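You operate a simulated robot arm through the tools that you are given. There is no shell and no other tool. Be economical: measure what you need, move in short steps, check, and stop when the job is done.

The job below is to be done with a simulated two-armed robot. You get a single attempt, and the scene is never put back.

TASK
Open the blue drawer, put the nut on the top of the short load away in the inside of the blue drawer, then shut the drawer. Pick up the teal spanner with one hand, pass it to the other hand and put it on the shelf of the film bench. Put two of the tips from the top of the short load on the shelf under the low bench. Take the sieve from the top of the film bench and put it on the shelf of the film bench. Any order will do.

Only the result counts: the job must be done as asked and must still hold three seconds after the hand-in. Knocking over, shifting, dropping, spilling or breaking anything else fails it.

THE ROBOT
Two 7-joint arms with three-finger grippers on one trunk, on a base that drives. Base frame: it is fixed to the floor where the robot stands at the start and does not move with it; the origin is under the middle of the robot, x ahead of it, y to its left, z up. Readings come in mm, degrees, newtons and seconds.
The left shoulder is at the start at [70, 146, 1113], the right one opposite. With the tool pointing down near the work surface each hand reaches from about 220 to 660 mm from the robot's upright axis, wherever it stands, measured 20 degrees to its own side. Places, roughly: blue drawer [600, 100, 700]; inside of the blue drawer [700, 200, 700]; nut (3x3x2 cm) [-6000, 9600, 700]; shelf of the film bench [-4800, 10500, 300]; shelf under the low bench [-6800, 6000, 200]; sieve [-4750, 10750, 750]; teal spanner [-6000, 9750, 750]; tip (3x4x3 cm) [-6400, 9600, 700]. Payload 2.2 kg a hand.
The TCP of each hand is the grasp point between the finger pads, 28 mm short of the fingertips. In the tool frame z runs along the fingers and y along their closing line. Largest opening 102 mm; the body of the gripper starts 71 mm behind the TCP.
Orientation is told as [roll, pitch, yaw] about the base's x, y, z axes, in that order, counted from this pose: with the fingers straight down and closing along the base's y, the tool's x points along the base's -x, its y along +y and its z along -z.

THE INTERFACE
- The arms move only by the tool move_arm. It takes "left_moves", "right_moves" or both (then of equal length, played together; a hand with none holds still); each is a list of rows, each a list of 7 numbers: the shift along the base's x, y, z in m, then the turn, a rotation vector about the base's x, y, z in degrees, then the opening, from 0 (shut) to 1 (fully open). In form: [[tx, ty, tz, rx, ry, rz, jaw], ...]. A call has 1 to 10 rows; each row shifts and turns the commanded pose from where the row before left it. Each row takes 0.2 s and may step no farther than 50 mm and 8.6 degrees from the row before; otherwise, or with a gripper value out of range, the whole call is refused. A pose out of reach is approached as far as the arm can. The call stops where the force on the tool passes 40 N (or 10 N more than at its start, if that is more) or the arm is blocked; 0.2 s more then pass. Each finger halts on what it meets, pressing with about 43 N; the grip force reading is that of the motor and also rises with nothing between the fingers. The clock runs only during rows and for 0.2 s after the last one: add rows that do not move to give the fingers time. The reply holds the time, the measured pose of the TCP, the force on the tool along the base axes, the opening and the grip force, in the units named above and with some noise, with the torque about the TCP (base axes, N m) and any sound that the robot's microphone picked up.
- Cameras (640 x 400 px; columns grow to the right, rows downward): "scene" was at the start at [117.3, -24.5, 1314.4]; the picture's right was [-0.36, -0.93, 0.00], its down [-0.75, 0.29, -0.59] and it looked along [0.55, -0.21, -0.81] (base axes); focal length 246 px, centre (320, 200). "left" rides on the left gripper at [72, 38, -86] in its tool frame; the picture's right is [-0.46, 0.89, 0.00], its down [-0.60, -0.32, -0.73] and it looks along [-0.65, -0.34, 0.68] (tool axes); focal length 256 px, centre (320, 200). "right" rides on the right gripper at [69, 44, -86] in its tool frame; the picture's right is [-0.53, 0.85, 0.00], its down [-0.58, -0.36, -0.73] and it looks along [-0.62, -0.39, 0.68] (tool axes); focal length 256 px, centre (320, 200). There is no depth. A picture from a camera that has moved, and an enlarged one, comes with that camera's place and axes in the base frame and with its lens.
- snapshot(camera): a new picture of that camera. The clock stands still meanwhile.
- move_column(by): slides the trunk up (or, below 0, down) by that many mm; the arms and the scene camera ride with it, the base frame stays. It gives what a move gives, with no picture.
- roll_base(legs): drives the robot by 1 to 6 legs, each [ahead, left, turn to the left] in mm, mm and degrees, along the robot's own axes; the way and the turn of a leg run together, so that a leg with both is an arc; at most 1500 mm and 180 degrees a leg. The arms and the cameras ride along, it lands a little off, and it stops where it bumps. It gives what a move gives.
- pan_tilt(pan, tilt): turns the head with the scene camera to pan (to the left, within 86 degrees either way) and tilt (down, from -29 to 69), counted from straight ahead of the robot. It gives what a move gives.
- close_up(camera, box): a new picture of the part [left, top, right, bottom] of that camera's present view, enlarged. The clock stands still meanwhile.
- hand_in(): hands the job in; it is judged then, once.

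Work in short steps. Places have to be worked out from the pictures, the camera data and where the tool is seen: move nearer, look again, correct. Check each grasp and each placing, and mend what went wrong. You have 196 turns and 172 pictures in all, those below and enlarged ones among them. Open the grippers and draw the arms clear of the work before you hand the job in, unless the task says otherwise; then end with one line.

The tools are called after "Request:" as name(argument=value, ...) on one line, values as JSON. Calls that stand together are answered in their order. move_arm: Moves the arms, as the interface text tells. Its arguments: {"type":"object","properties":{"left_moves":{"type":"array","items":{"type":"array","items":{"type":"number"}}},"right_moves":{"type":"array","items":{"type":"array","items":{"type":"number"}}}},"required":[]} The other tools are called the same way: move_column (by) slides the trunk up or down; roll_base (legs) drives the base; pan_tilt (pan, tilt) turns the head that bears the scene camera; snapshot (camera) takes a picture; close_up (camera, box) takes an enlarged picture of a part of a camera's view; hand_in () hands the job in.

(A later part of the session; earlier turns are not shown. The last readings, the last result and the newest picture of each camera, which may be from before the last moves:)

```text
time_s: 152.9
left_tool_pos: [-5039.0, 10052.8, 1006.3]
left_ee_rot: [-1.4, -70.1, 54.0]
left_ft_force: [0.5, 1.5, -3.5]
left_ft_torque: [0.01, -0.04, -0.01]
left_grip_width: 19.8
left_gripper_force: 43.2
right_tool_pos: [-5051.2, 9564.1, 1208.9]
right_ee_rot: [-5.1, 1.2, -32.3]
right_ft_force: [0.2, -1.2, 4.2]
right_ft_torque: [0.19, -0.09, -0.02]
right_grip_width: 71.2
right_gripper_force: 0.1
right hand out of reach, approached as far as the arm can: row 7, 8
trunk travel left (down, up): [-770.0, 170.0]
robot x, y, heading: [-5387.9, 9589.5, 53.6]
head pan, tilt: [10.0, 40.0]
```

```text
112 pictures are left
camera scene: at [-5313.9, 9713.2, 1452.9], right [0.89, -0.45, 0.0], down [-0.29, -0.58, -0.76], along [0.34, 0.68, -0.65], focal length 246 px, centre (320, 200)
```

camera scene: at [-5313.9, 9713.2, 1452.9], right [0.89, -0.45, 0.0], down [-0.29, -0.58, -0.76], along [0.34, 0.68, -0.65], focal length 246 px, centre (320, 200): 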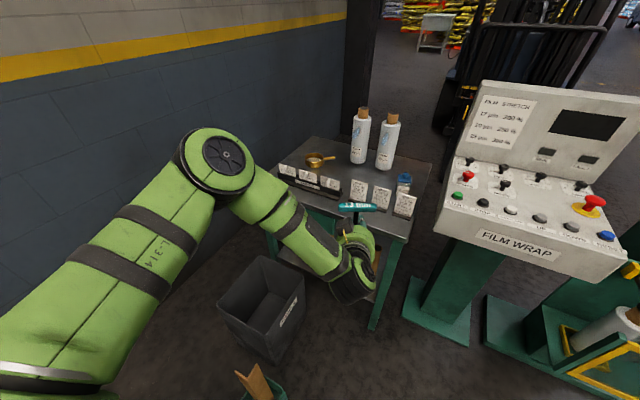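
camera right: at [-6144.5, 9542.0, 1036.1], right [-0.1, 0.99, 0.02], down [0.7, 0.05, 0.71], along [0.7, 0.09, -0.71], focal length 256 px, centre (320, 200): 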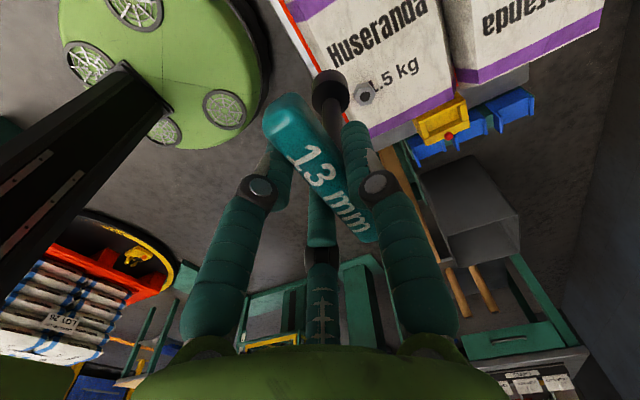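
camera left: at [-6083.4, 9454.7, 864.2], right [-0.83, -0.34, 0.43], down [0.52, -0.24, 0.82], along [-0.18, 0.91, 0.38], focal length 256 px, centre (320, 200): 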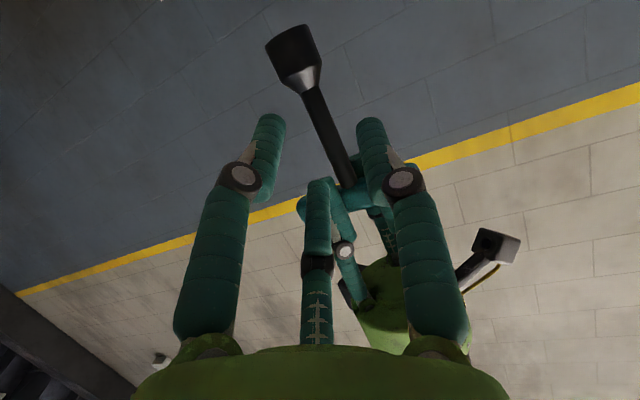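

The right hand is tucked. I raise the trunk for clearance over the bottles and roll up to the bench spot.

Request:
move_column(by=150)

Request:
roll_base(legs=[[500, -10, 0], [0, 0, 3]])

Request:
pan_tilt(pan=22, tilt=55)

Request:
snapshot(camera="scene")

```text
time_s: 154.7
left_tool_pos: [-5040.1, 10051.1, 1157.4]
left_ee_rot: [-1.3, -70.2, 54.0]
left_ft_force: [0.3, -0.3, -1.9]
left_ft_torque: [-0.04, 0.01, 0.0]
left_grip_width: 19.7
left_gripper_force: 42.7
right_tool_pos: [-5051.1, 9564.5, 1373.2]
right_ee_rot: [3.5, 0.6, -32.3]
right_ft_force: [0.2, 0.5, 0.1]
right_ft_torque: [0.02, -0.01, 0.0]
right_grip_width: 71.6
right_gripper_force: 0.0
trunk travel left (down, up): [-920.0, 20.0]
robot x, y, heading: [-5383.7, 9589.7, 53.5]
head pan, tilt: [10.0, 40.0]
```

```text
time_s: 156.6
left_tool_pos: [-4846.9, 10196.5, 1161.9]
left_ee_rot: [-1.8, -70.6, 54.6]
left_ft_force: [-0.6, -0.7, -1.2]
left_ft_torque: [-0.01, 0.01, -0.03]
left_grip_width: 19.9
left_gripper_force: 43.4
right_tool_pos: [-4859.5, 9710.3, 1376.4]
right_ee_rot: [4.1, 0.3, -32.0]
right_ft_force: [-0.6, -0.5, 1.0]
right_ft_torque: [0.04, -0.09, 0.01]
right_grip_width: 71.5
right_gripper_force: 0.0
trunk travel left (down, up): [-920.0, 20.0]
robot x, y, heading: [-5178.5, 9744.3, 53.9]
head pan, tilt: [10.0, 40.0]
stopped in leg 1: the robot was blocked; the commanded pose is now the measured one
```

```text
time_s: 157.4
left_tool_pos: [-4836.9, 10205.2, 1156.3]
left_ee_rot: [-1.1, -70.0, 54.0]
left_ft_force: [0.5, -0.5, -3.5]
left_ft_torque: [-0.02, 0.05, 0.02]
left_grip_width: 19.7
left_gripper_force: 42.9
right_tool_pos: [-4846.1, 9718.7, 1374.7]
right_ee_rot: [3.4, 0.5, -32.1]
right_ft_force: [0.8, -0.3, -0.1]
right_ft_torque: [-0.07, 0.04, 0.02]
right_grip_width: 71.3
right_gripper_force: 0.0
trunk travel left (down, up): [-920.0, 20.0]
robot x, y, heading: [-5177.5, 9742.9, 53.8]
head pan, tilt: [22.0, 55.0]
```

```text
111 pictures are left
camera scene: at [-5129.6, 9858.2, 1582.4], right [0.97, -0.25, 0.0], down [-0.2, -0.79, -0.57], along [0.14, 0.56, -0.82], focal length 246 px, centre (320, 200)
```

scene: 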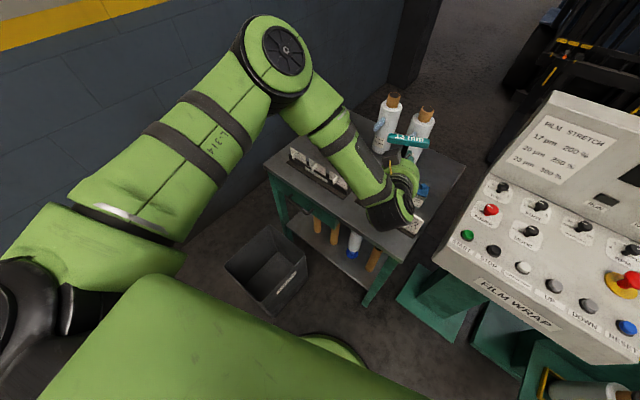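

The base was blocked after 255 mm, though nothing shows in front of it. I look to the right, where the right arm may have touched something.

Request:
pan_tilt(pan=-50, tilt=40)

Request:
snapshot(camera="scene")

```text
time_s: 158.8
left_tool_pos: [-4839.1, 10204.3, 1155.7]
left_ee_rot: [-1.1, -70.2, 54.1]
left_ft_force: [-0.4, 0.8, -2.7]
left_ft_torque: [-0.03, 0.0, 0.02]
left_grip_width: 19.7
left_gripper_force: 43.1
right_tool_pos: [-4848.3, 9718.1, 1373.7]
right_ee_rot: [3.5, 0.6, -32.0]
right_ft_force: [0.0, -0.5, -1.0]
right_ft_torque: [-0.02, 0.02, 0.01]
right_grip_width: 71.5
right_gripper_force: 0.0
trunk travel left (down, up): [-920.0, 20.0]
robot x, y, heading: [-5179.2, 9744.1, 53.7]
head pan, tilt: [-50.0, 40.0]
```

```text
110 pictures are left
camera scene: at [-5064.5, 9792.7, 1603.2], right [0.07, -1.0, 0.0], down [-0.64, -0.04, -0.77], along [0.76, 0.05, -0.64], focal length 246 px, centre (320, 200)
```

scene: 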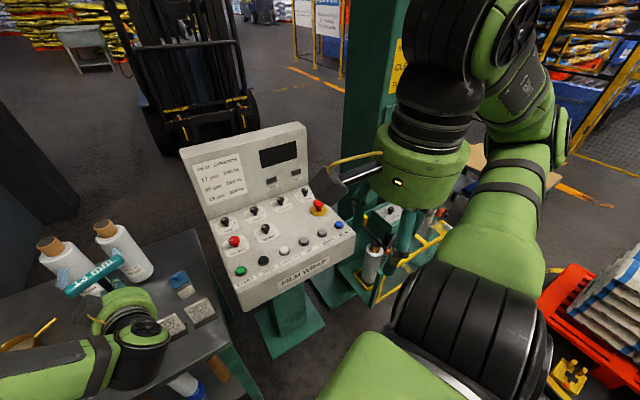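

Possibly the base met the end of the board box on the left. I look down on both sides of the base.

Request:
pan_tilt(pan=50, tilt=69)

Request:
snapshot(camera="scene")

Request:
pan_tilt(pan=0, tilt=69)

Request:
snapshot(camera="scene")

```text
time_s: 160.6
left_tool_pos: [-4839.3, 10205.4, 1158.0]
left_ee_rot: [-1.3, -70.1, 54.3]
left_ft_force: [0.4, -0.5, -1.6]
left_ft_torque: [-0.05, 0.03, 0.02]
left_grip_width: 19.8
left_gripper_force: 42.9
right_tool_pos: [-4847.2, 9716.9, 1374.5]
right_ee_rot: [3.5, 0.5, -31.9]
right_ft_force: [0.0, 0.0, 0.3]
right_ft_torque: [0.03, 0.0, -0.01]
right_grip_width: 71.2
right_gripper_force: 0.1
trunk travel left (down, up): [-920.0, 20.0]
robot x, y, heading: [-5176.9, 9744.3, 53.6]
head pan, tilt: [50.0, 68.8]
```

```text
109 pictures are left
camera scene: at [-5163.2, 9841.0, 1567.2], right [0.97, 0.24, 0.0], down [0.22, -0.91, -0.36], along [-0.09, 0.35, -0.93], focal length 246 px, centre (320, 200)
```

scene: 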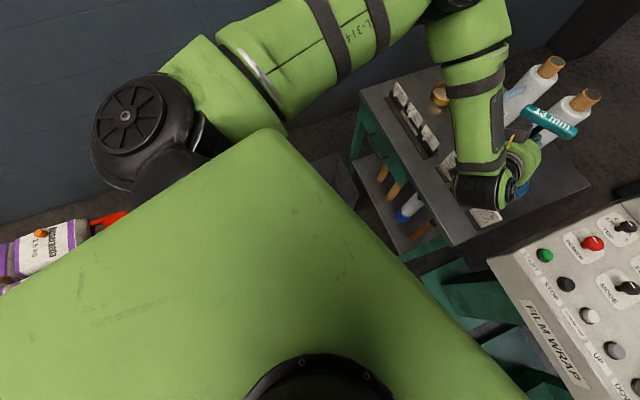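

```text
time_s: 161.8
left_tool_pos: [-4837.9, 10204.6, 1157.3]
left_ee_rot: [-1.2, -70.1, 54.2]
left_ft_force: [-0.5, 0.8, -1.8]
left_ft_torque: [-0.01, 0.0, 0.02]
left_grip_width: 20.0
left_gripper_force: 43.0
right_tool_pos: [-4846.7, 9716.6, 1375.0]
right_ee_rot: [3.5, 0.7, -32.0]
right_ft_force: [0.1, -0.9, -0.5]
right_ft_torque: [0.0, -0.02, 0.0]
right_grip_width: 71.4
right_gripper_force: 0.1
trunk travel left (down, up): [-920.0, 20.0]
robot x, y, heading: [-5179.7, 9746.2, 53.6]
head pan, tilt: [0.0, 68.8]
```

```text
108 pictures are left
camera scene: at [-5117.0, 9831.7, 1567.1], right [0.81, -0.59, 0.0], down [-0.55, -0.75, -0.36], along [0.21, 0.29, -0.93], focal length 246 px, centre (320, 200)
```

scene: 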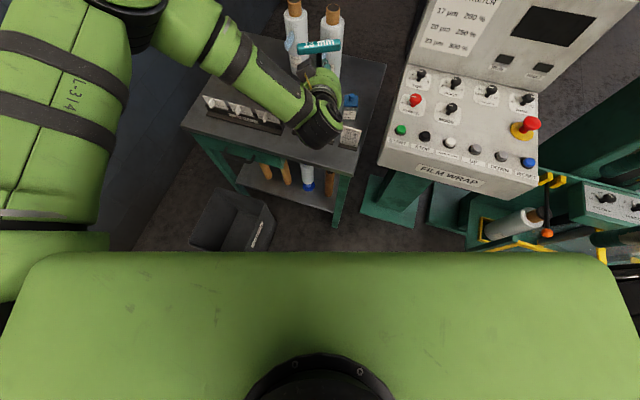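

The robot evidently slid along the board box. The bin, box and bench leave no room to reach the sieve from the front, so I'll go around to the bench's open back side. First I retrace to the south.

Request:
roll_base(legs=[[-55, -100, 0], [-1143, 53, 0], [-1198, -818, 0], [-443, -1255, 0]])

Request:
pan_tilt(pan=-15, tilt=20)

Request:
snapshot(camera="scene")

```text
time_s: 181.4
left_tool_pos: [-4851.3, 6692.1, 1157.6]
left_ee_rot: [-1.4, -70.1, 55.9]
left_ft_force: [0.1, 0.9, -1.7]
left_ft_torque: [-0.02, 0.04, -0.02]
left_grip_width: 19.8
left_gripper_force: 42.9
right_tool_pos: [-4846.8, 6205.8, 1374.0]
right_ee_rot: [3.6, 0.6, -30.3]
right_ft_force: [0.6, 0.1, -0.1]
right_ft_torque: [-0.01, -0.02, -0.04]
right_grip_width: 71.6
right_gripper_force: 0.1
trunk travel left (down, up): [-920.0, 20.0]
robot x, y, heading: [-5178.7, 6218.2, 55.3]
head pan, tilt: [0.0, 68.8]
```

```text
time_s: 182.6
left_tool_pos: [-4849.6, 6691.7, 1157.2]
left_ee_rot: [-1.3, -70.1, 55.7]
left_ft_force: [0.1, -0.1, -1.3]
left_ft_torque: [-0.04, 0.01, -0.06]
left_grip_width: 19.8
left_gripper_force: 43.0
right_tool_pos: [-4846.9, 6204.9, 1374.6]
right_ee_rot: [3.5, 0.6, -30.3]
right_ft_force: [0.2, -0.1, 0.3]
right_ft_torque: [0.02, 0.0, 0.02]
right_grip_width: 71.4
right_gripper_force: 0.0
trunk travel left (down, up): [-920.0, 20.0]
robot x, y, heading: [-5178.1, 6221.6, 55.3]
head pan, tilt: [-15.0, 20.0]
```

```text
107 pictures are left
camera scene: at [-5079.2, 6325.6, 1634.6], right [0.65, -0.76, 0.0], down [-0.26, -0.22, -0.94], along [0.72, 0.61, -0.34], focal length 246 px, centre (320, 200)
```

scene: 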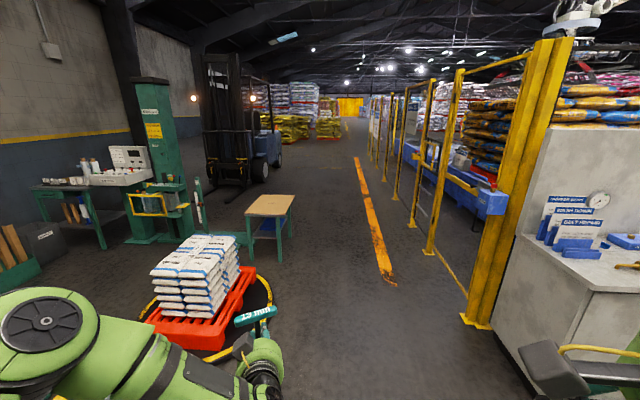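

The aisle to the east and north is open. I drive around the turntable and the wooden table, keeping left of the orange strip.

Request:
roll_base(legs=[[735, -420, 0], [735, -420, 0], [1380, -286, 0], [900, 500, 0]])

Request:
pan_tilt(pan=60, tilt=22)

Request:
snapshot(camera="scene")

```text
time_s: 202.6
left_tool_pos: [-2060.2, 9307.4, 1158.3]
left_ee_rot: [-1.2, -70.3, 51.9]
left_ft_force: [0.2, -1.3, -1.4]
left_ft_torque: [-0.03, 0.05, 0.03]
left_grip_width: 19.8
left_gripper_force: 43.0
right_tool_pos: [-2089.4, 8820.2, 1373.7]
right_ee_rot: [3.5, 0.6, -34.2]
right_ft_force: [-0.7, -0.6, -0.4]
right_ft_torque: [-0.01, -0.03, 0.01]
right_grip_width: 71.7
right_gripper_force: 0.1
trunk travel left (down, up): [-920.0, 20.0]
robot x, y, heading: [-2417.0, 8857.8, 51.3]
head pan, tilt: [-15.0, 20.0]
```

```text
time_s: 204.1
left_tool_pos: [-2061.2, 9307.9, 1155.7]
left_ee_rot: [-1.1, -70.2, 52.1]
left_ft_force: [0.2, -0.7, -2.4]
left_ft_torque: [-0.02, 0.01, 0.0]
left_grip_width: 19.9
left_gripper_force: 42.8
right_tool_pos: [-2089.4, 8821.9, 1375.0]
right_ee_rot: [3.5, 0.6, -34.3]
right_ft_force: [-0.1, -0.7, 0.1]
right_ft_torque: [0.0, 0.0, 0.0]
right_grip_width: 71.7
right_gripper_force: 0.1
trunk travel left (down, up): [-920.0, 20.0]
robot x, y, heading: [-2417.6, 8861.3, 51.4]
head pan, tilt: [60.0, 22.0]
```

```text
106 pictures are left
camera scene: at [-2422.5, 8988.6, 1631.4], right [0.93, 0.37, 0.0], down [0.14, -0.35, -0.93], along [-0.34, 0.86, -0.37], focal length 246 px, centre (320, 200)
```

scene: 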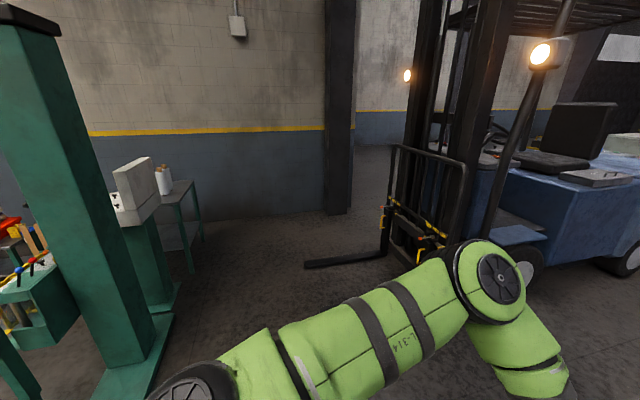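

The bench's back side is open; a forklift's forks end near (-3295,10920), so I stay southwest of them and come to about (-4150,10750), then turn to face the bench back.

Request:
roll_base(legs=[[158, 755, 0], [158, 755, 0], [79, 1023, 0], [0, 0, 163]])

Request:
pan_tilt(pan=0, tilt=50)

Request:
snapshot(camera="scene")

```text
time_s: 223.7
left_tool_pos: [-4648.4, 10489.0, 1156.5]
left_ee_rot: [-1.1, -70.2, -147.1]
left_ft_force: [0.3, 1.3, -2.5]
left_ft_torque: [-0.01, -0.04, 0.02]
left_grip_width: 20.0
left_gripper_force: 43.4
right_tool_pos: [-4464.7, 10938.7, 1373.6]
right_ee_rot: [3.5, 0.6, 126.9]
right_ft_force: [0.0, 0.2, -0.6]
right_ft_torque: [-0.01, 0.01, 0.0]
right_grip_width: 71.6
right_gripper_force: 0.0
trunk travel left (down, up): [-920.0, 20.0]
robot x, y, heading: [-4166.0, 10797.9, -147.7]
head pan, tilt: [60.0, 22.0]
```

```text
time_s: 225.0
left_tool_pos: [-4649.0, 10488.9, 1156.5]
left_ee_rot: [-1.1, -70.1, -147.1]
left_ft_force: [-0.7, -0.1, -1.9]
left_ft_torque: [0.03, -0.02, 0.01]
left_grip_width: 19.8
left_gripper_force: 42.6
right_tool_pos: [-4464.4, 10939.5, 1374.7]
right_ee_rot: [3.5, 0.6, 126.8]
right_ft_force: [0.0, -0.1, 0.9]
right_ft_torque: [0.02, -0.02, 0.0]
right_grip_width: 71.2
right_gripper_force: 0.0
trunk travel left (down, up): [-920.0, 20.0]
robot x, y, heading: [-4165.2, 10800.8, -147.5]
head pan, tilt: [0.0, 50.0]
```

```text
105 pictures are left
camera scene: at [-4274.9, 10728.7, 1589.1], right [-0.54, 0.84, 0.0], down [0.65, 0.41, -0.64], along [-0.54, -0.35, -0.77], focal length 246 px, centre (320, 200)
```

scene: 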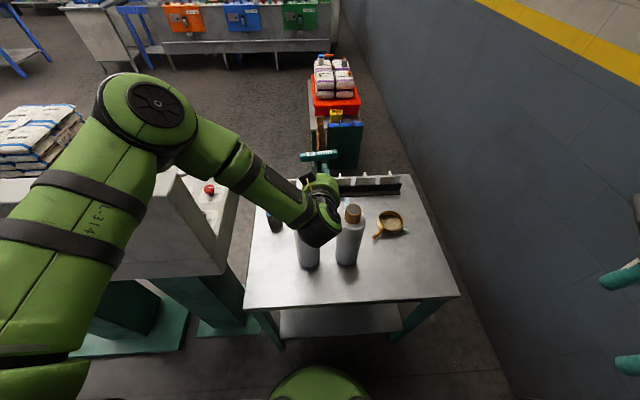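

The bench's back is clear and the shelf open below. I back off 300 mm so the left hand clears the bench top, then lower the trunk to shelf height.

Request:
roll_base(legs=[[-300, 0, 0], [0, 0, 4]])

Request:
move_column(by=-740)

Request:
snapshot(camera="left")

Request:
pan_tilt(pan=0, tilt=30)

Request:
snapshot(camera="scene")

```text
time_s: 227.5
left_tool_pos: [-4382.1, 10615.1, 1158.2]
left_ee_rot: [-1.1, -70.2, -143.4]
left_ft_force: [-0.2, 1.0, -1.9]
left_ft_torque: [0.02, -0.02, 0.01]
left_grip_width: 20.0
left_gripper_force: 42.7
right_tool_pos: [-4229.0, 11077.8, 1373.5]
right_ee_rot: [3.6, 0.7, 130.7]
right_ft_force: [-1.2, -0.1, -0.2]
right_ft_torque: [-0.02, 0.03, -0.02]
right_grip_width: 71.6
right_gripper_force: 0.1
trunk travel left (down, up): [-920.0, 20.0]
robot x, y, heading: [-3918.9, 10953.1, -143.6]
head pan, tilt: [0.0, 50.0]
```

```text
refused: -740 is not a number from -400 to 400
```

```text
104 pictures are left
camera left: at [-4272.5, 10647.0, 1118.8], right [0.39, -0.81, 0.43], down [0.21, 0.54, 0.82], along [-0.9, -0.23, 0.38], focal length 256 px, centre (320, 200)
```

left: 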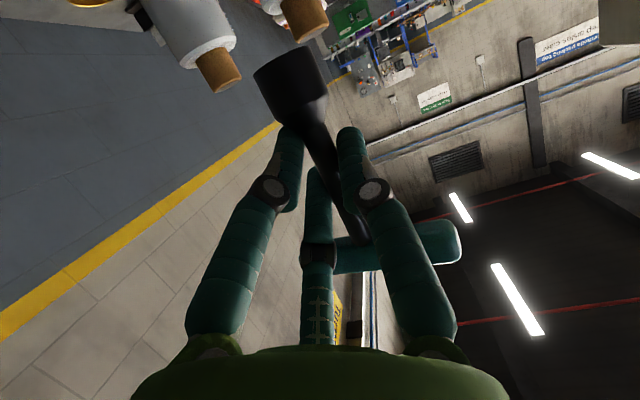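

```text
time_s: 228.3
left_tool_pos: [-4381.6, 10613.8, 1157.3]
left_ee_rot: [-1.3, -70.1, -143.2]
left_ft_force: [0.6, -0.1, -1.2]
left_ft_torque: [0.03, -0.04, 0.0]
left_grip_width: 20.0
left_gripper_force: 42.6
right_tool_pos: [-4228.2, 11075.4, 1374.4]
right_ee_rot: [3.4, 0.6, 130.7]
right_ft_force: [0.0, 0.5, 0.3]
right_ft_torque: [0.03, -0.05, 0.0]
right_grip_width: 71.8
right_gripper_force: 0.1
trunk travel left (down, up): [-920.0, 20.0]
robot x, y, heading: [-3919.4, 10951.7, -143.6]
head pan, tilt: [0.0, 30.0]
```

```text
103 pictures are left
camera scene: at [-4034.7, 10870.1, 1618.5], right [-0.59, 0.8, 0.0], down [0.4, 0.3, -0.87], along [-0.7, -0.51, -0.5], focal length 246 px, centre (320, 200)
```

scene: 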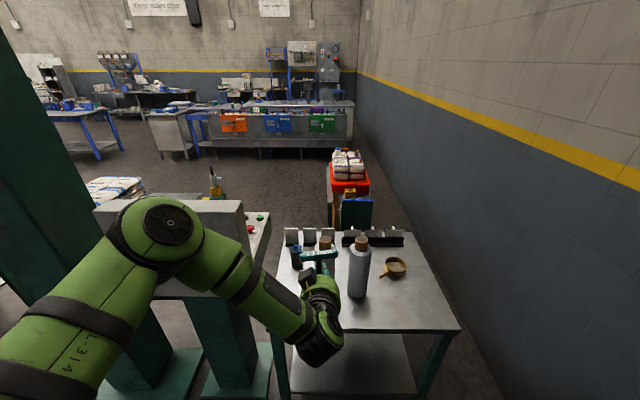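

The hand is about 115 mm outside the bench edge. I lower the trunk in two steps.

Request:
move_column(by=-390)

Request:
move_column(by=-370)

Request:
snapshot(camera="scene")

Request:
snapshot(camera="left")

```text
time_s: 232.1
left_tool_pos: [-4380.5, 10613.5, 766.5]
left_ee_rot: [-1.3, -70.1, -143.1]
left_ft_force: [0.4, 0.0, -1.4]
left_ft_torque: [0.02, -0.02, -0.03]
left_grip_width: 19.7
left_gripper_force: 42.9
right_tool_pos: [-4227.8, 11075.2, 985.7]
right_ee_rot: [3.5, 0.7, 130.8]
right_ft_force: [0.0, 0.7, -0.5]
right_ft_torque: [-0.02, 0.01, 0.01]
right_grip_width: 71.4
right_gripper_force: 0.1
trunk travel left (down, up): [-530.0, 410.0]
robot x, y, heading: [-3920.4, 10953.5, -143.5]
head pan, tilt: [0.0, 30.0]
```

```text
time_s: 235.7
left_tool_pos: [-4380.8, 10614.3, 397.7]
left_ee_rot: [-1.2, -70.1, -143.1]
left_ft_force: [-0.1, 0.4, -2.1]
left_ft_torque: [0.05, -0.04, 0.0]
left_grip_width: 19.8
left_gripper_force: 43.1
right_tool_pos: [-4226.9, 11075.5, 614.6]
right_ee_rot: [3.5, 0.7, 130.6]
right_ft_force: [-0.2, 0.0, 0.4]
right_ft_torque: [0.0, 0.0, 0.02]
right_grip_width: 71.3
right_gripper_force: 0.0
trunk travel left (down, up): [-160.0, 780.0]
robot x, y, heading: [-3919.9, 10951.9, -143.5]
head pan, tilt: [0.0, 30.0]
```

```text
102 pictures are left
camera scene: at [-4034.0, 10870.5, 858.6], right [-0.59, 0.8, 0.0], down [0.4, 0.3, -0.87], along [-0.7, -0.51, -0.5], focal length 246 px, centre (320, 200)
```

scene: 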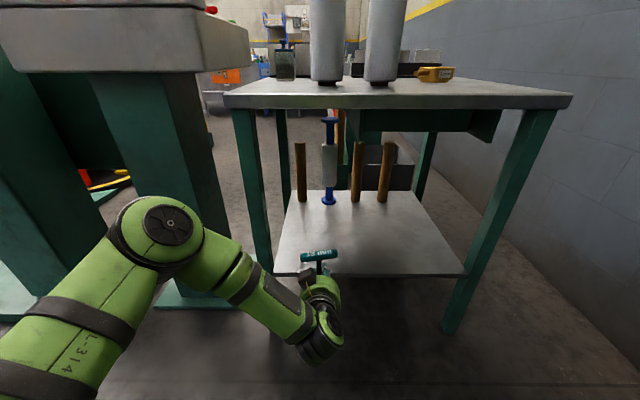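

```text
101 pictures are left
camera left: at [-4271.6, 10645.3, 358.5], right [0.39, -0.81, 0.43], down [0.21, 0.53, 0.82], along [-0.9, -0.23, 0.38], focal length 256 px, centre (320, 200)
```

left: 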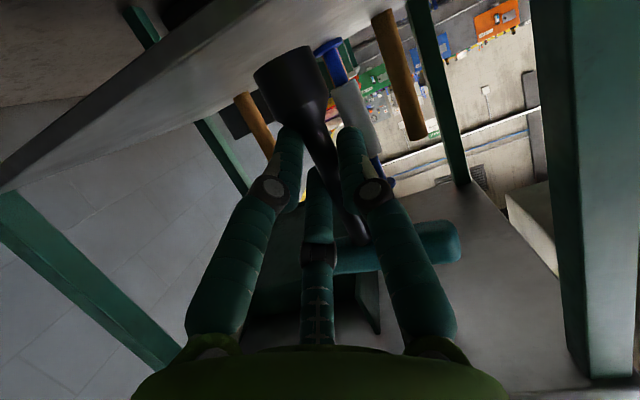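

The shelf surface is at z≈270 and its back half is empty. I shift the base slightly right and ahead, then extend the left arm inward above the shelf.

Request:
roll_base(legs=[[70, -60, 0]])

Request:
move_arm(left_moves=[[-0.024, -0.018, 0, 0, 0, 0, 0], [-0.024, -0.018, 0, 0, 0, 0, 0], [-0.024, -0.018, 0, 0, 0, 0, 0], [-0.024, -0.018, 0, 0, 0, 0, 0]])

Request:
snapshot(camera="scene")

Request:
snapshot(camera="left")

```text
time_s: 236.8
left_tool_pos: [-4473.4, 10619.5, 397.2]
left_ee_rot: [-1.3, -70.2, -143.0]
left_ft_force: [0.8, 0.5, -2.0]
left_ft_torque: [0.01, -0.07, 0.06]
left_grip_width: 19.8
left_gripper_force: 42.9
right_tool_pos: [-4320.3, 11083.0, 613.8]
right_ee_rot: [3.5, 0.7, 130.9]
right_ft_force: [0.3, -0.6, 0.4]
right_ft_torque: [0.01, 0.01, -0.03]
right_grip_width: 71.3
right_gripper_force: 0.1
trunk travel left (down, up): [-160.0, 780.0]
robot x, y, heading: [-4011.6, 10958.8, -143.3]
head pan, tilt: [0.0, 30.0]
```

```text
time_s: 237.8
left_tool_pos: [-4567.3, 10548.2, 393.4]
left_ee_rot: [-1.2, -70.0, -143.0]
left_ft_force: [-1.2, 0.7, -2.5]
left_ft_torque: [0.02, -0.05, 0.02]
left_grip_width: 20.0
left_gripper_force: 43.3
right_tool_pos: [-4320.5, 11083.7, 614.1]
right_ee_rot: [3.6, 0.6, 130.9]
right_ft_force: [0.0, 0.5, 0.1]
right_ft_torque: [0.02, 0.01, 0.0]
right_grip_width: 71.5
right_gripper_force: 0.0
trunk travel left (down, up): [-160.0, 780.0]
robot x, y, heading: [-4009.9, 10964.2, -143.5]
head pan, tilt: [0.0, 30.0]
```

```text
100 pictures are left
camera scene: at [-4126.6, 10878.1, 858.6], right [-0.6, 0.8, 0.0], down [0.4, 0.3, -0.87], along [-0.69, -0.52, -0.5], focal length 246 px, centre (320, 200)
```

scene: 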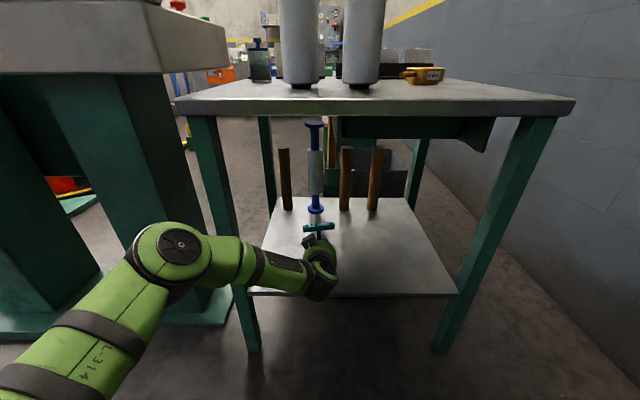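

```text
99 pictures are left
camera left: at [-4458.2, 10580.3, 355.3], right [0.39, -0.81, 0.43], down [0.21, 0.53, 0.82], along [-0.9, -0.23, 0.38], focal length 256 px, centre (320, 200)
```

left: 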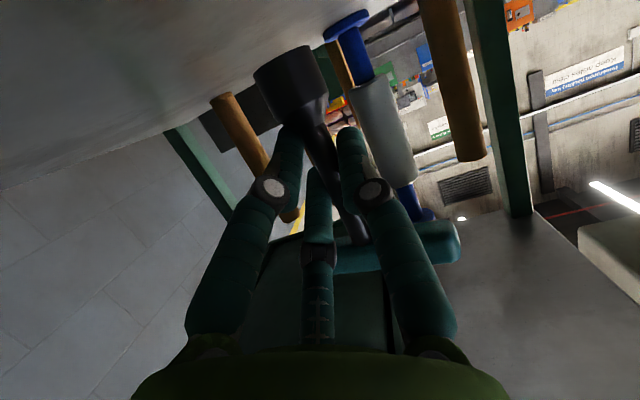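

The spanner hangs over the shelf about 70 mm in. I pull back 15 mm, roll the wrist 6° to set the stem upright, and lower, checking from the scene camera.

Request:
move_arm(left_moves=[[0.012, 0.009, -0.015, 4.8, 3.6, 0, 0]])

Request:
close_up(camera="scene", box=[260, 190, 400, 300])

Request:
close_up(camera="left", box=[160, 0, 480, 260])

```text
time_s: 238.2
left_tool_pos: [-4556.2, 10556.5, 380.6]
left_ee_rot: [-18.6, -69.2, -126.9]
left_ft_force: [0.8, 0.1, -2.3]
left_ft_torque: [0.03, -0.05, 0.01]
left_grip_width: 19.9
left_gripper_force: 42.4
right_tool_pos: [-4320.7, 11082.4, 613.8]
right_ee_rot: [3.5, 0.7, 130.9]
right_ft_force: [0.3, 0.5, -0.3]
right_ft_torque: [0.03, 0.0, 0.0]
right_grip_width: 71.4
right_gripper_force: 0.0
trunk travel left (down, up): [-160.0, 780.0]
robot x, y, heading: [-4012.9, 10959.9, -143.5]
head pan, tilt: [0.0, 30.0]
```

```text
3.64 times, centred on (330, 245) of scene
camera zoom: at [-4126.5, 10878.3, 858.6], right [-0.6, 0.8, 0.0], down [0.4, 0.3, -0.87], along [-0.69, -0.52, -0.5], focal length 893 px, centre (284, 36)
```

zoom: 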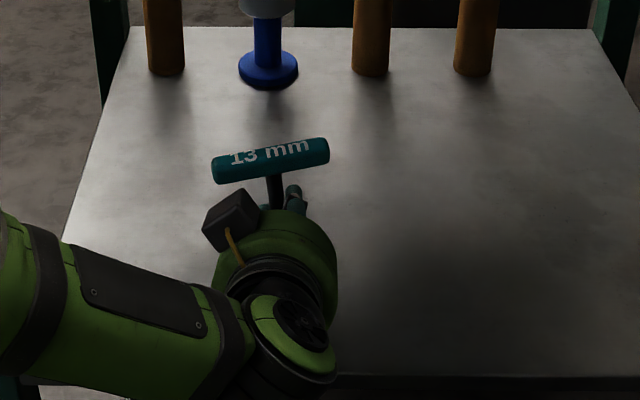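

```text
1.54 times, centred on (320, 130) of left
camera zoom: at [-4449.2, 10591.6, 338.0], right [0.42, -0.84, 0.34], down [0.26, 0.46, 0.85], along [-0.87, -0.27, 0.41], focal length 394 px, centre (320, 308)
```

zoom: 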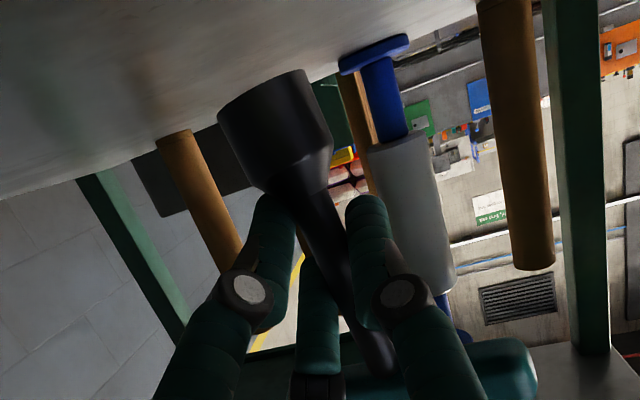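

The stem is now close to upright. I lower 50 mm, then feel for the shelf in small steps.

Request:
move_arm(left_moves=[[0, 0, -0.02, 0, 0, 0, 0], [0, 0, -0.015, 0, 0, 0, 0], [0, 0, -0.01, 0, 0, 0, 0]])

Request:
close_up(camera="left", box=[160, 0, 480, 260])

```text
time_s: 239.0
left_tool_pos: [-4560.8, 10554.0, 353.7]
left_ee_rot: [-20.4, -71.4, -124.7]
left_ft_force: [-4.3, -1.2, 11.2]
left_ft_torque: [-0.23, 0.2, -0.05]
left_grip_width: 19.9
left_gripper_force: 42.5
right_tool_pos: [-4319.6, 11082.7, 613.8]
right_ee_rot: [3.7, 0.7, 130.8]
right_ft_force: [-0.2, 0.4, -0.2]
right_ft_torque: [-0.04, -0.02, -0.02]
right_grip_width: 71.3
right_gripper_force: 0.1
trunk travel left (down, up): [-160.0, 780.0]
robot x, y, heading: [-4010.2, 10959.0, -143.4]
head pan, tilt: [0.0, 30.0]
stopped in row 3 (left hand): the force on the tool passed its limit at 41 N (the readings are from after the stop); the commanded pose is now the measured one
```

```text
1.54 times, centred on (320, 130) of left
camera zoom: at [-4456.7, 10588.2, 307.4], right [0.43, -0.84, 0.34], down [0.29, 0.48, 0.83], along [-0.86, -0.26, 0.45], focal length 394 px, centre (320, 308)
```

zoom: 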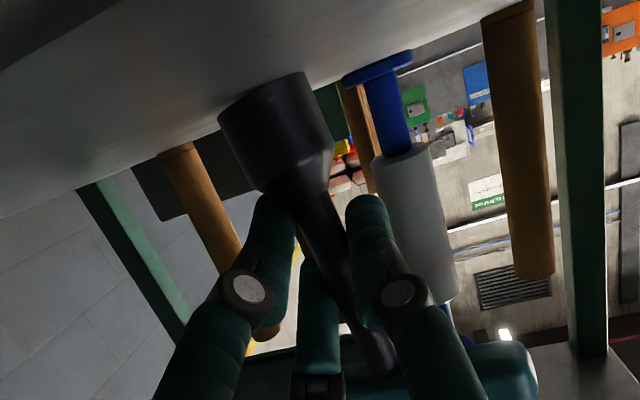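

Contact came at 303 mm for the socket's bottom, matching the shelf height of about 300. I ease off slightly and open the claws.

Request:
move_arm(left_moves=[[0, 0, 0.001, 0, 0, 0, 0], [0, 0, 0, 0, 0, 0, 0.22], [0, 0, 0, 0, 0, 0, 0.28], [0, 0, 0, 0, 0, 0, 0.34]])

Request:
close_up(camera="left", box=[160, 0, 480, 260])

Request:
close_up(camera="scene", box=[260, 190, 400, 300])

```text
time_s: 240.0
left_tool_pos: [-4559.9, 10555.8, 348.8]
left_ee_rot: [-19.6, -70.5, -125.6]
left_ft_force: [-0.8, -0.5, -0.1]
left_ft_torque: [-0.02, 0.01, 0.0]
left_grip_width: 34.6
left_gripper_force: 0.1
right_tool_pos: [-4319.3, 11082.6, 614.8]
right_ee_rot: [3.5, 0.6, 130.9]
right_ft_force: [0.8, 0.1, -0.8]
right_ft_torque: [0.02, -0.01, -0.02]
right_grip_width: 71.4
right_gripper_force: 0.1
trunk travel left (down, up): [-160.0, 780.0]
robot x, y, heading: [-4012.9, 10960.0, -143.2]
head pan, tilt: [0.0, 30.0]
```

```text
1.54 times, centred on (320, 130) of left
camera zoom: at [-4453.7, 10590.1, 303.6], right [0.42, -0.84, 0.34], down [0.28, 0.48, 0.83], along [-0.86, -0.26, 0.43], focal length 394 px, centre (320, 308)
```

zoom: 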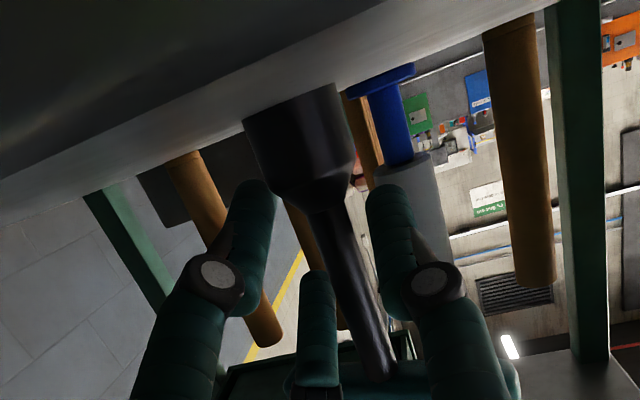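

```text
3.64 times, centred on (330, 245) of scene
camera zoom: at [-4126.1, 10878.4, 858.6], right [-0.6, 0.8, 0.0], down [0.4, 0.3, -0.87], along [-0.7, -0.52, -0.5], focal length 893 px, centre (284, 36)
```

zoom: 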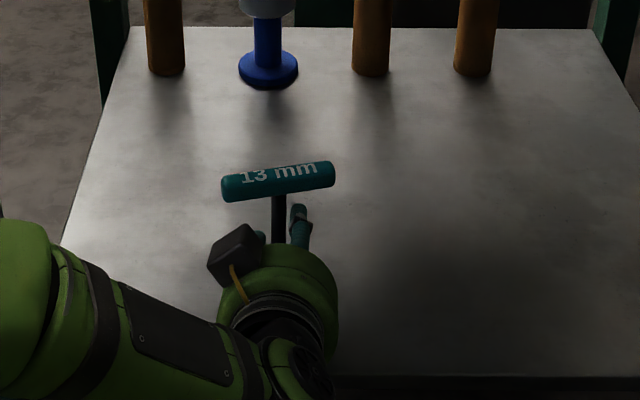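

The spanner stands free on the shelf. I withdraw the left hand straight back along its axis.

Request:
move_arm(left_moves=[[0.012, 0.009, 0.005, 0, 0, 0, 0.36], [0.015, 0.011, 0.007, 0, 0, 0, 0.36], [0.023, 0.017, 0.01, 0, 0, 0, 0.36], [0.03, 0.022, 0.01, 0, 0, 0, 0.36], [0.03, 0.022, 0.01, 0, 0, 0, 0.36]])

Request:
snapshot(camera="scene")

```text
time_s: 241.2
left_tool_pos: [-4447.3, 10636.4, 390.4]
left_ee_rot: [-19.7, -70.7, -125.3]
left_ft_force: [-0.5, -0.6, -0.7]
left_ft_torque: [0.0, -0.01, -0.01]
left_grip_width: 36.9
left_gripper_force: 0.0
right_tool_pos: [-4320.7, 11082.4, 614.6]
right_ee_rot: [3.7, 0.6, 131.0]
right_ft_force: [0.0, 0.5, 0.5]
right_ft_torque: [-0.01, 0.02, -0.01]
right_grip_width: 71.5
right_gripper_force: 0.0
trunk travel left (down, up): [-160.0, 780.0]
robot x, y, heading: [-4010.7, 10960.1, -143.5]
head pan, tilt: [0.0, 30.0]
```

```text
93 pictures are left
camera scene: at [-4126.1, 10878.4, 858.7], right [-0.6, 0.8, 0.0], down [0.4, 0.3, -0.87], along [-0.7, -0.52, -0.5], focal length 246 px, centre (320, 200)
```

scene: 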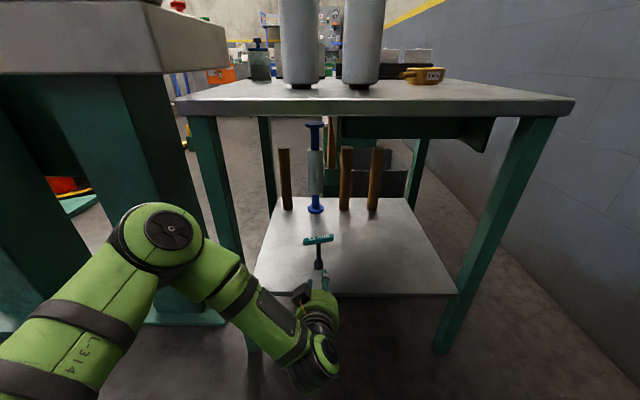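

The spanner stands on the shelf. Next the sieve: I back off, raise the trunk above the bench top and look at it closely.

Request:
roll_base(legs=[[-170, 0, 0]])

Request:
move_column(by=400)

Request:
move_column(by=150)

Request:
close_up(camera="scene", box=[270, 180, 480, 340])

```text
time_s: 242.7
left_tool_pos: [-4317.6, 10736.7, 390.4]
left_ee_rot: [-19.8, -70.7, -125.8]
left_ft_force: [0.0, 0.1, -0.8]
left_ft_torque: [-0.01, 0.03, 0.02]
left_grip_width: 36.6
left_gripper_force: 0.0
right_tool_pos: [-4187.4, 11182.8, 614.5]
right_ee_rot: [3.5, 0.7, 130.6]
right_ft_force: [0.3, 0.1, -0.7]
right_ft_torque: [0.0, 0.01, 0.01]
right_grip_width: 71.4
right_gripper_force: 0.0
trunk travel left (down, up): [-160.0, 780.0]
robot x, y, heading: [-3879.3, 11056.9, -143.7]
head pan, tilt: [0.0, 30.0]
```

```text
time_s: 246.5
left_tool_pos: [-4318.1, 10736.1, 790.5]
left_ee_rot: [-19.8, -70.6, -125.8]
left_ft_force: [0.7, 0.3, 0.5]
left_ft_torque: [0.01, -0.01, -0.01]
left_grip_width: 36.8
left_gripper_force: 0.1
right_tool_pos: [-4187.1, 11182.2, 1014.7]
right_ee_rot: [3.5, 0.6, 130.6]
right_ft_force: [0.9, 0.2, -0.2]
right_ft_torque: [0.01, 0.02, -0.02]
right_grip_width: 71.3
right_gripper_force: 0.0
trunk travel left (down, up): [-560.0, 380.0]
robot x, y, heading: [-3879.1, 11058.3, -143.6]
head pan, tilt: [0.0, 30.0]
```

```text
time_s: 248.2
left_tool_pos: [-4316.5, 10737.4, 940.8]
left_ee_rot: [-19.7, -70.6, -125.8]
left_ft_force: [0.4, 0.8, -0.7]
left_ft_torque: [0.02, 0.02, -0.02]
left_grip_width: 36.8
left_gripper_force: 0.0
right_tool_pos: [-4187.3, 11181.7, 1164.4]
right_ee_rot: [3.5, 0.6, 130.6]
right_ft_force: [-0.6, 0.2, -0.7]
right_ft_torque: [-0.01, -0.03, 0.03]
right_grip_width: 71.5
right_gripper_force: 0.1
trunk travel left (down, up): [-710.0, 230.0]
robot x, y, heading: [-3877.5, 11057.5, -143.6]
head pan, tilt: [0.0, 30.0]
```

```text
2.50 times, centred on (375, 260) of scene
camera zoom: at [-3994.2, 10976.9, 1408.6], right [-0.59, 0.81, 0.0], down [0.4, 0.3, -0.87], along [-0.7, -0.51, -0.5], focal length 614 px, centre (182, 50)
```

zoom: 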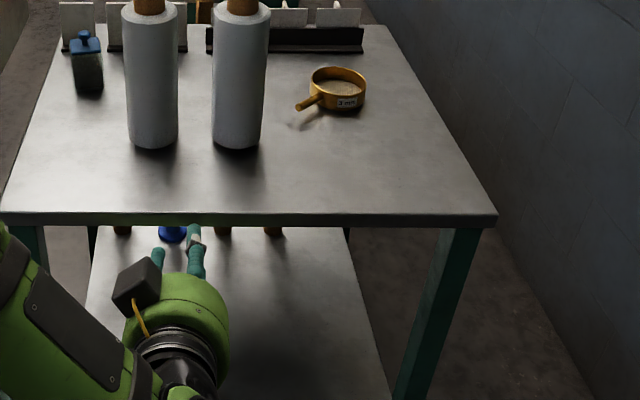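

The sieve is a ring with a short rod handle pointing toward me-left; bowl ≈(-4945,10648), handle end ≈(-4843,10617). I'll take the handle top-down with the right hand. First I raise the left hand out of the way of the bottles and yaw the right one.

Request:
move_arm(left_moves=[[0.012, -0.016, 0.033, 4.95, -6.66, 0, 0.5], [0.012, -0.016, 0.033, 4.95, -6.66, 0, 0.5], [0.012, -0.016, 0.033, 4.95, -6.66, 0, 0.5], [0.012, -0.016, 0.033, 4.95, -6.66, 0, 0.5], [0.012, -0.016, 0.033, 4.95, -6.66, 0, 0.5], [0.012, -0.016, 0.033, 4.95, -6.66, 0, 0.5], [0.012, -0.016, 0.033, 4.95, -6.66, 0, 0.5], [0.012, -0.016, 0.033, 4.95, -6.66, 0, 0.5]], right_moves=[[-0.02, -0.015, 0, 0, 0, 8.1, 0.6], [-0.02, -0.015, 0, 0, 0, 8.1, 0.6], [-0.02, -0.015, 0, 0, 0, 8.1, 0.6], [-0.02, -0.015, 0, 0, 0, 8.1, 0.6], [-0.02, -0.015, 0, 0, 0, 0, 0.6], [-0.02, -0.015, 0, 0, 0, 0, 0.6], [-0.02, -0.015, 0, 0, 0, 0, 0.6], [-0.02, -0.015, 0, 0, 0, 0, 0.6]])

Request:
roll_base(legs=[[425, -81, 0]])

Request:
pan_tilt(pan=-12, tilt=45)

Request:
snapshot(camera="scene")

```text
time_s: 250.0
left_tool_pos: [-4222.4, 10606.3, 1202.5]
left_ee_rot: [-3.7, -4.8, -137.8]
left_ft_force: [-0.7, 0.0, 0.1]
left_ft_torque: [0.03, -0.01, 0.0]
left_grip_width: 50.8
left_gripper_force: 0.0
right_tool_pos: [-4347.3, 11062.3, 1166.3]
right_ee_rot: [3.5, 0.7, 163.0]
right_ft_force: [0.5, -0.5, -0.1]
right_ft_torque: [-0.03, -0.01, 0.02]
right_grip_width: 61.1
right_gripper_force: 0.0
trunk travel left (down, up): [-710.0, 230.0]
robot x, y, heading: [-3877.9, 11058.2, -143.5]
head pan, tilt: [0.0, 30.0]
```

```text
time_s: 252.7
left_tool_pos: [-4610.1, 10423.3, 1205.5]
left_ee_rot: [-3.7, -5.1, -137.9]
left_ft_force: [0.3, 0.2, 0.6]
left_ft_torque: [0.0, 0.0, -0.01]
left_grip_width: 51.3
left_gripper_force: 0.1
right_tool_pos: [-4734.0, 10880.0, 1166.9]
right_ee_rot: [3.6, 0.6, 162.8]
right_ft_force: [0.2, -0.3, 0.4]
right_ft_torque: [0.04, 0.0, -0.03]
right_grip_width: 61.3
right_gripper_force: 0.1
trunk travel left (down, up): [-710.0, 230.0]
robot x, y, heading: [-4269.4, 10872.4, -144.2]
head pan, tilt: [0.0, 30.0]
```

```text
time_s: 253.4
left_tool_pos: [-4612.0, 10423.2, 1203.1]
left_ee_rot: [-3.6, -5.0, -137.8]
left_ft_force: [-0.3, -0.4, 0.2]
left_ft_torque: [-0.04, -0.05, 0.02]
left_grip_width: 50.9
left_gripper_force: 0.1
right_tool_pos: [-4735.0, 10878.5, 1165.6]
right_ee_rot: [3.6, 0.5, 162.9]
right_ft_force: [-0.3, 0.2, -0.1]
right_ft_torque: [-0.01, 0.02, 0.0]
right_grip_width: 61.2
right_gripper_force: 0.1
trunk travel left (down, up): [-710.0, 230.0]
robot x, y, heading: [-4264.9, 10874.4, -143.9]
head pan, tilt: [-12.0, 45.0]
```

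```text
91 pictures are left
camera scene: at [-4384.0, 10812.9, 1386.0], right [-0.41, 0.91, 0.0], down [0.65, 0.29, -0.71], along [-0.65, -0.29, -0.71], focal length 246 px, centre (320, 200)
```

scene: 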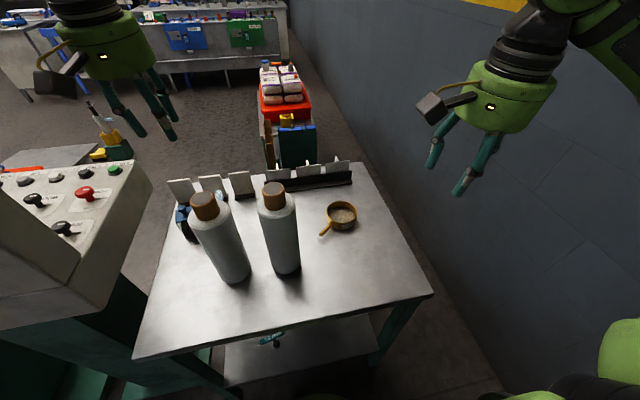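

The right hand moves above the handle grip point ≈(-4839,10634), staying high past the bottle.

Request:
move_arm(right_moves=[[-0.017, -0.0405, -0.02, 0, 0, 0, 0.6], [-0.017, -0.0405, -0.02, 0, 0, 0, 0.6], [-0.017, -0.0405, -0.02, 0, 0, 0, 0.6], [-0.017, -0.0405, -0.02, 0, 0, 0, 0.6], [-0.017, -0.0405, -0.02, 0, 0, 0, 0.6], [-0.017, -0.0405, -0.02, 0, 0, 0, 0.6], [0, 0, -0.045, 0, 0, 0, 0.6], [0, 0, -0.045, 0, 0, 0, 0.6]])

Request:
snapshot(camera="right")

Request:
snapshot(camera="scene")

```text
time_s: 255.2
left_tool_pos: [-4612.2, 10423.0, 1203.1]
left_ee_rot: [-3.5, -5.0, -137.9]
left_ft_force: [0.1, -0.6, 0.1]
left_ft_torque: [-0.04, -0.04, 0.02]
left_grip_width: 50.9
left_gripper_force: 0.1
right_tool_pos: [-4835.5, 10637.2, 957.1]
right_ee_rot: [3.6, 0.5, 162.8]
right_ft_force: [-0.5, -0.1, -0.5]
right_ft_torque: [-0.02, -0.02, 0.02]
right_grip_width: 61.2
right_gripper_force: 0.1
trunk travel left (down, up): [-710.0, 230.0]
robot x, y, heading: [-4268.1, 10873.1, -144.0]
head pan, tilt: [-12.0, 45.0]
```

```text
90 pictures are left
camera right: at [-4782.1, 10579.7, 1045.5], right [-0.76, -0.65, 0.05], down [-0.44, 0.56, 0.7], along [-0.48, 0.51, -0.71], focal length 256 px, centre (320, 200)
```

right: 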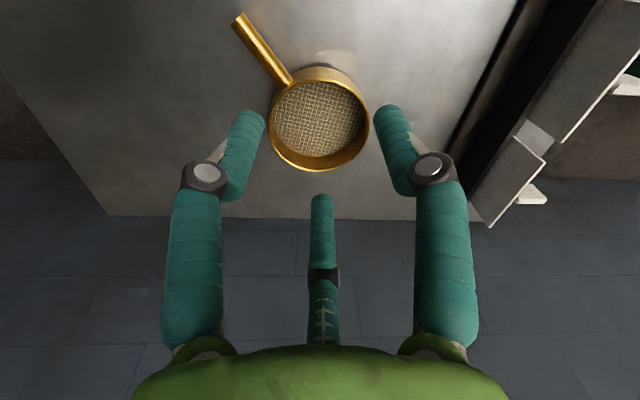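

```text
89 pictures are left
camera scene: at [-4384.7, 10813.4, 1386.0], right [-0.41, 0.91, 0.0], down [0.65, 0.29, -0.71], along [-0.65, -0.29, -0.71], focal length 246 px, centre (320, 200)
```

scene: 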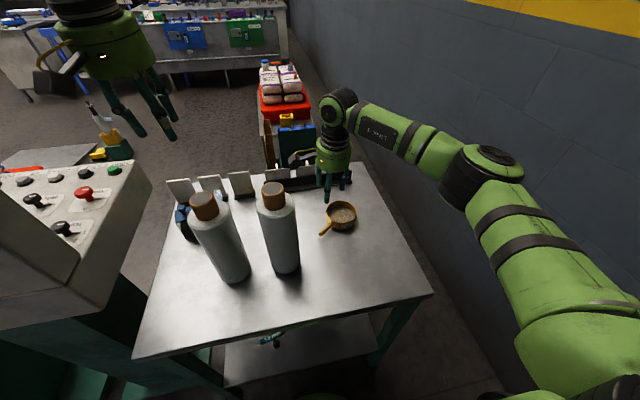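

The hand view puts the handle from (-4825,10666) to (-4767,10649). I narrow the claws, shift over its middle and descend to just above it.

Request:
move_arm(right_moves=[[0.037, 0.027, 0, 0, 0, 0, 0.4], [0, 0, -0.045, 0, 0, 0, 0.4], [0, 0, -0.045, 0, 0, 0, 0.4], [0, 0, -0.03, 0, 0, 0, 0.4]])

Request:
snapshot(camera="right")

Request:
close_up(camera="scene", box=[240, 110, 400, 290])

```text
time_s: 256.2
left_tool_pos: [-4611.6, 10423.7, 1204.2]
left_ee_rot: [-3.5, -5.1, -137.9]
left_ft_force: [-0.3, 0.3, -1.1]
left_ft_torque: [0.02, -0.01, 0.02]
left_grip_width: 51.0
left_gripper_force: 0.1
right_tool_pos: [-4799.4, 10662.4, 832.7]
right_ee_rot: [3.4, 0.6, 162.8]
right_ft_force: [0.5, -0.4, -0.5]
right_ft_torque: [-0.01, -0.01, -0.04]
right_grip_width: 40.7
right_gripper_force: 0.0
trunk travel left (down, up): [-710.0, 230.0]
robot x, y, heading: [-4269.4, 10875.1, -143.7]
head pan, tilt: [-12.0, 45.0]
```

```text
88 pictures are left
camera right: at [-4746.1, 10604.8, 921.6], right [-0.76, -0.65, 0.05], down [-0.44, 0.56, 0.7], along [-0.48, 0.51, -0.71], focal length 256 px, centre (320, 200)
```

right: 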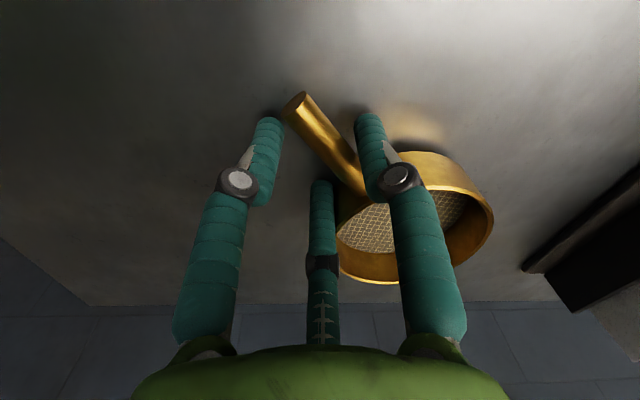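

```text
2.22 times, centred on (320, 200) of scene
camera zoom: at [-4384.5, 10813.7, 1385.9], right [-0.41, 0.91, 0.0], down [0.65, 0.29, -0.71], along [-0.65, -0.29, -0.71], focal length 546 px, centre (320, 200)
```

zoom: 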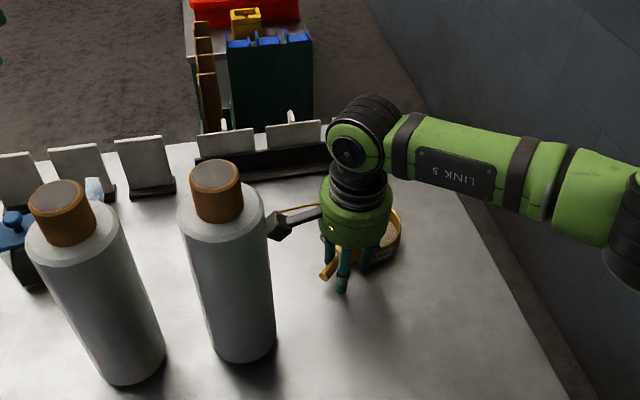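

The rod passes between the claws. I shift 12 mm toward the bowl (also away from the bottle), descend to just above the bench top and close.

Request:
move_arm(right_moves=[[-0.0104, 0.0068, 0, 0, 0, 0, 0.4], [0, 0, -0.025, 0, 0, 0, 0.4], [0, 0, -0.024, 0, 0, 0, 0.4]])

Request:
snapshot(camera="right")

```text
time_s: 256.8
left_tool_pos: [-4609.8, 10425.5, 1205.5]
left_ee_rot: [-3.5, -5.2, -138.0]
left_ft_force: [-1.5, -0.3, -1.3]
left_ft_torque: [0.02, -0.06, 0.01]
left_grip_width: 51.1
left_gripper_force: 0.1
right_tool_pos: [-4808.7, 10669.0, 828.4]
right_ee_rot: [3.9, 0.6, 162.5]
right_ft_force: [13.1, 12.5, 26.1]
right_ft_torque: [1.65, -0.26, -0.74]
right_grip_width: 41.6
right_gripper_force: 0.7
trunk travel left (down, up): [-710.0, 230.0]
robot x, y, heading: [-4269.8, 10870.6, -144.1]
head pan, tilt: [-12.0, 45.0]
stopped in row 2 (right hand): the force on the tool passed its limit at 54 N (the readings are from after the stop); the commanded pose is now the measured one
```

```text
86 pictures are left
camera right: at [-4755.8, 10611.6, 917.9], right [-0.76, -0.64, 0.05], down [-0.43, 0.57, 0.7], along [-0.48, 0.51, -0.71], focal length 256 px, centre (320, 200)
```

right: 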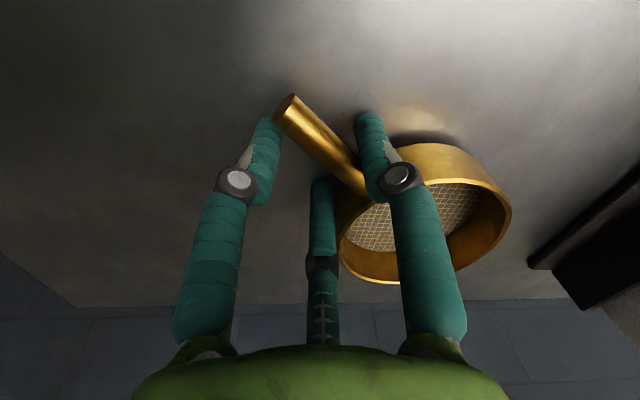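

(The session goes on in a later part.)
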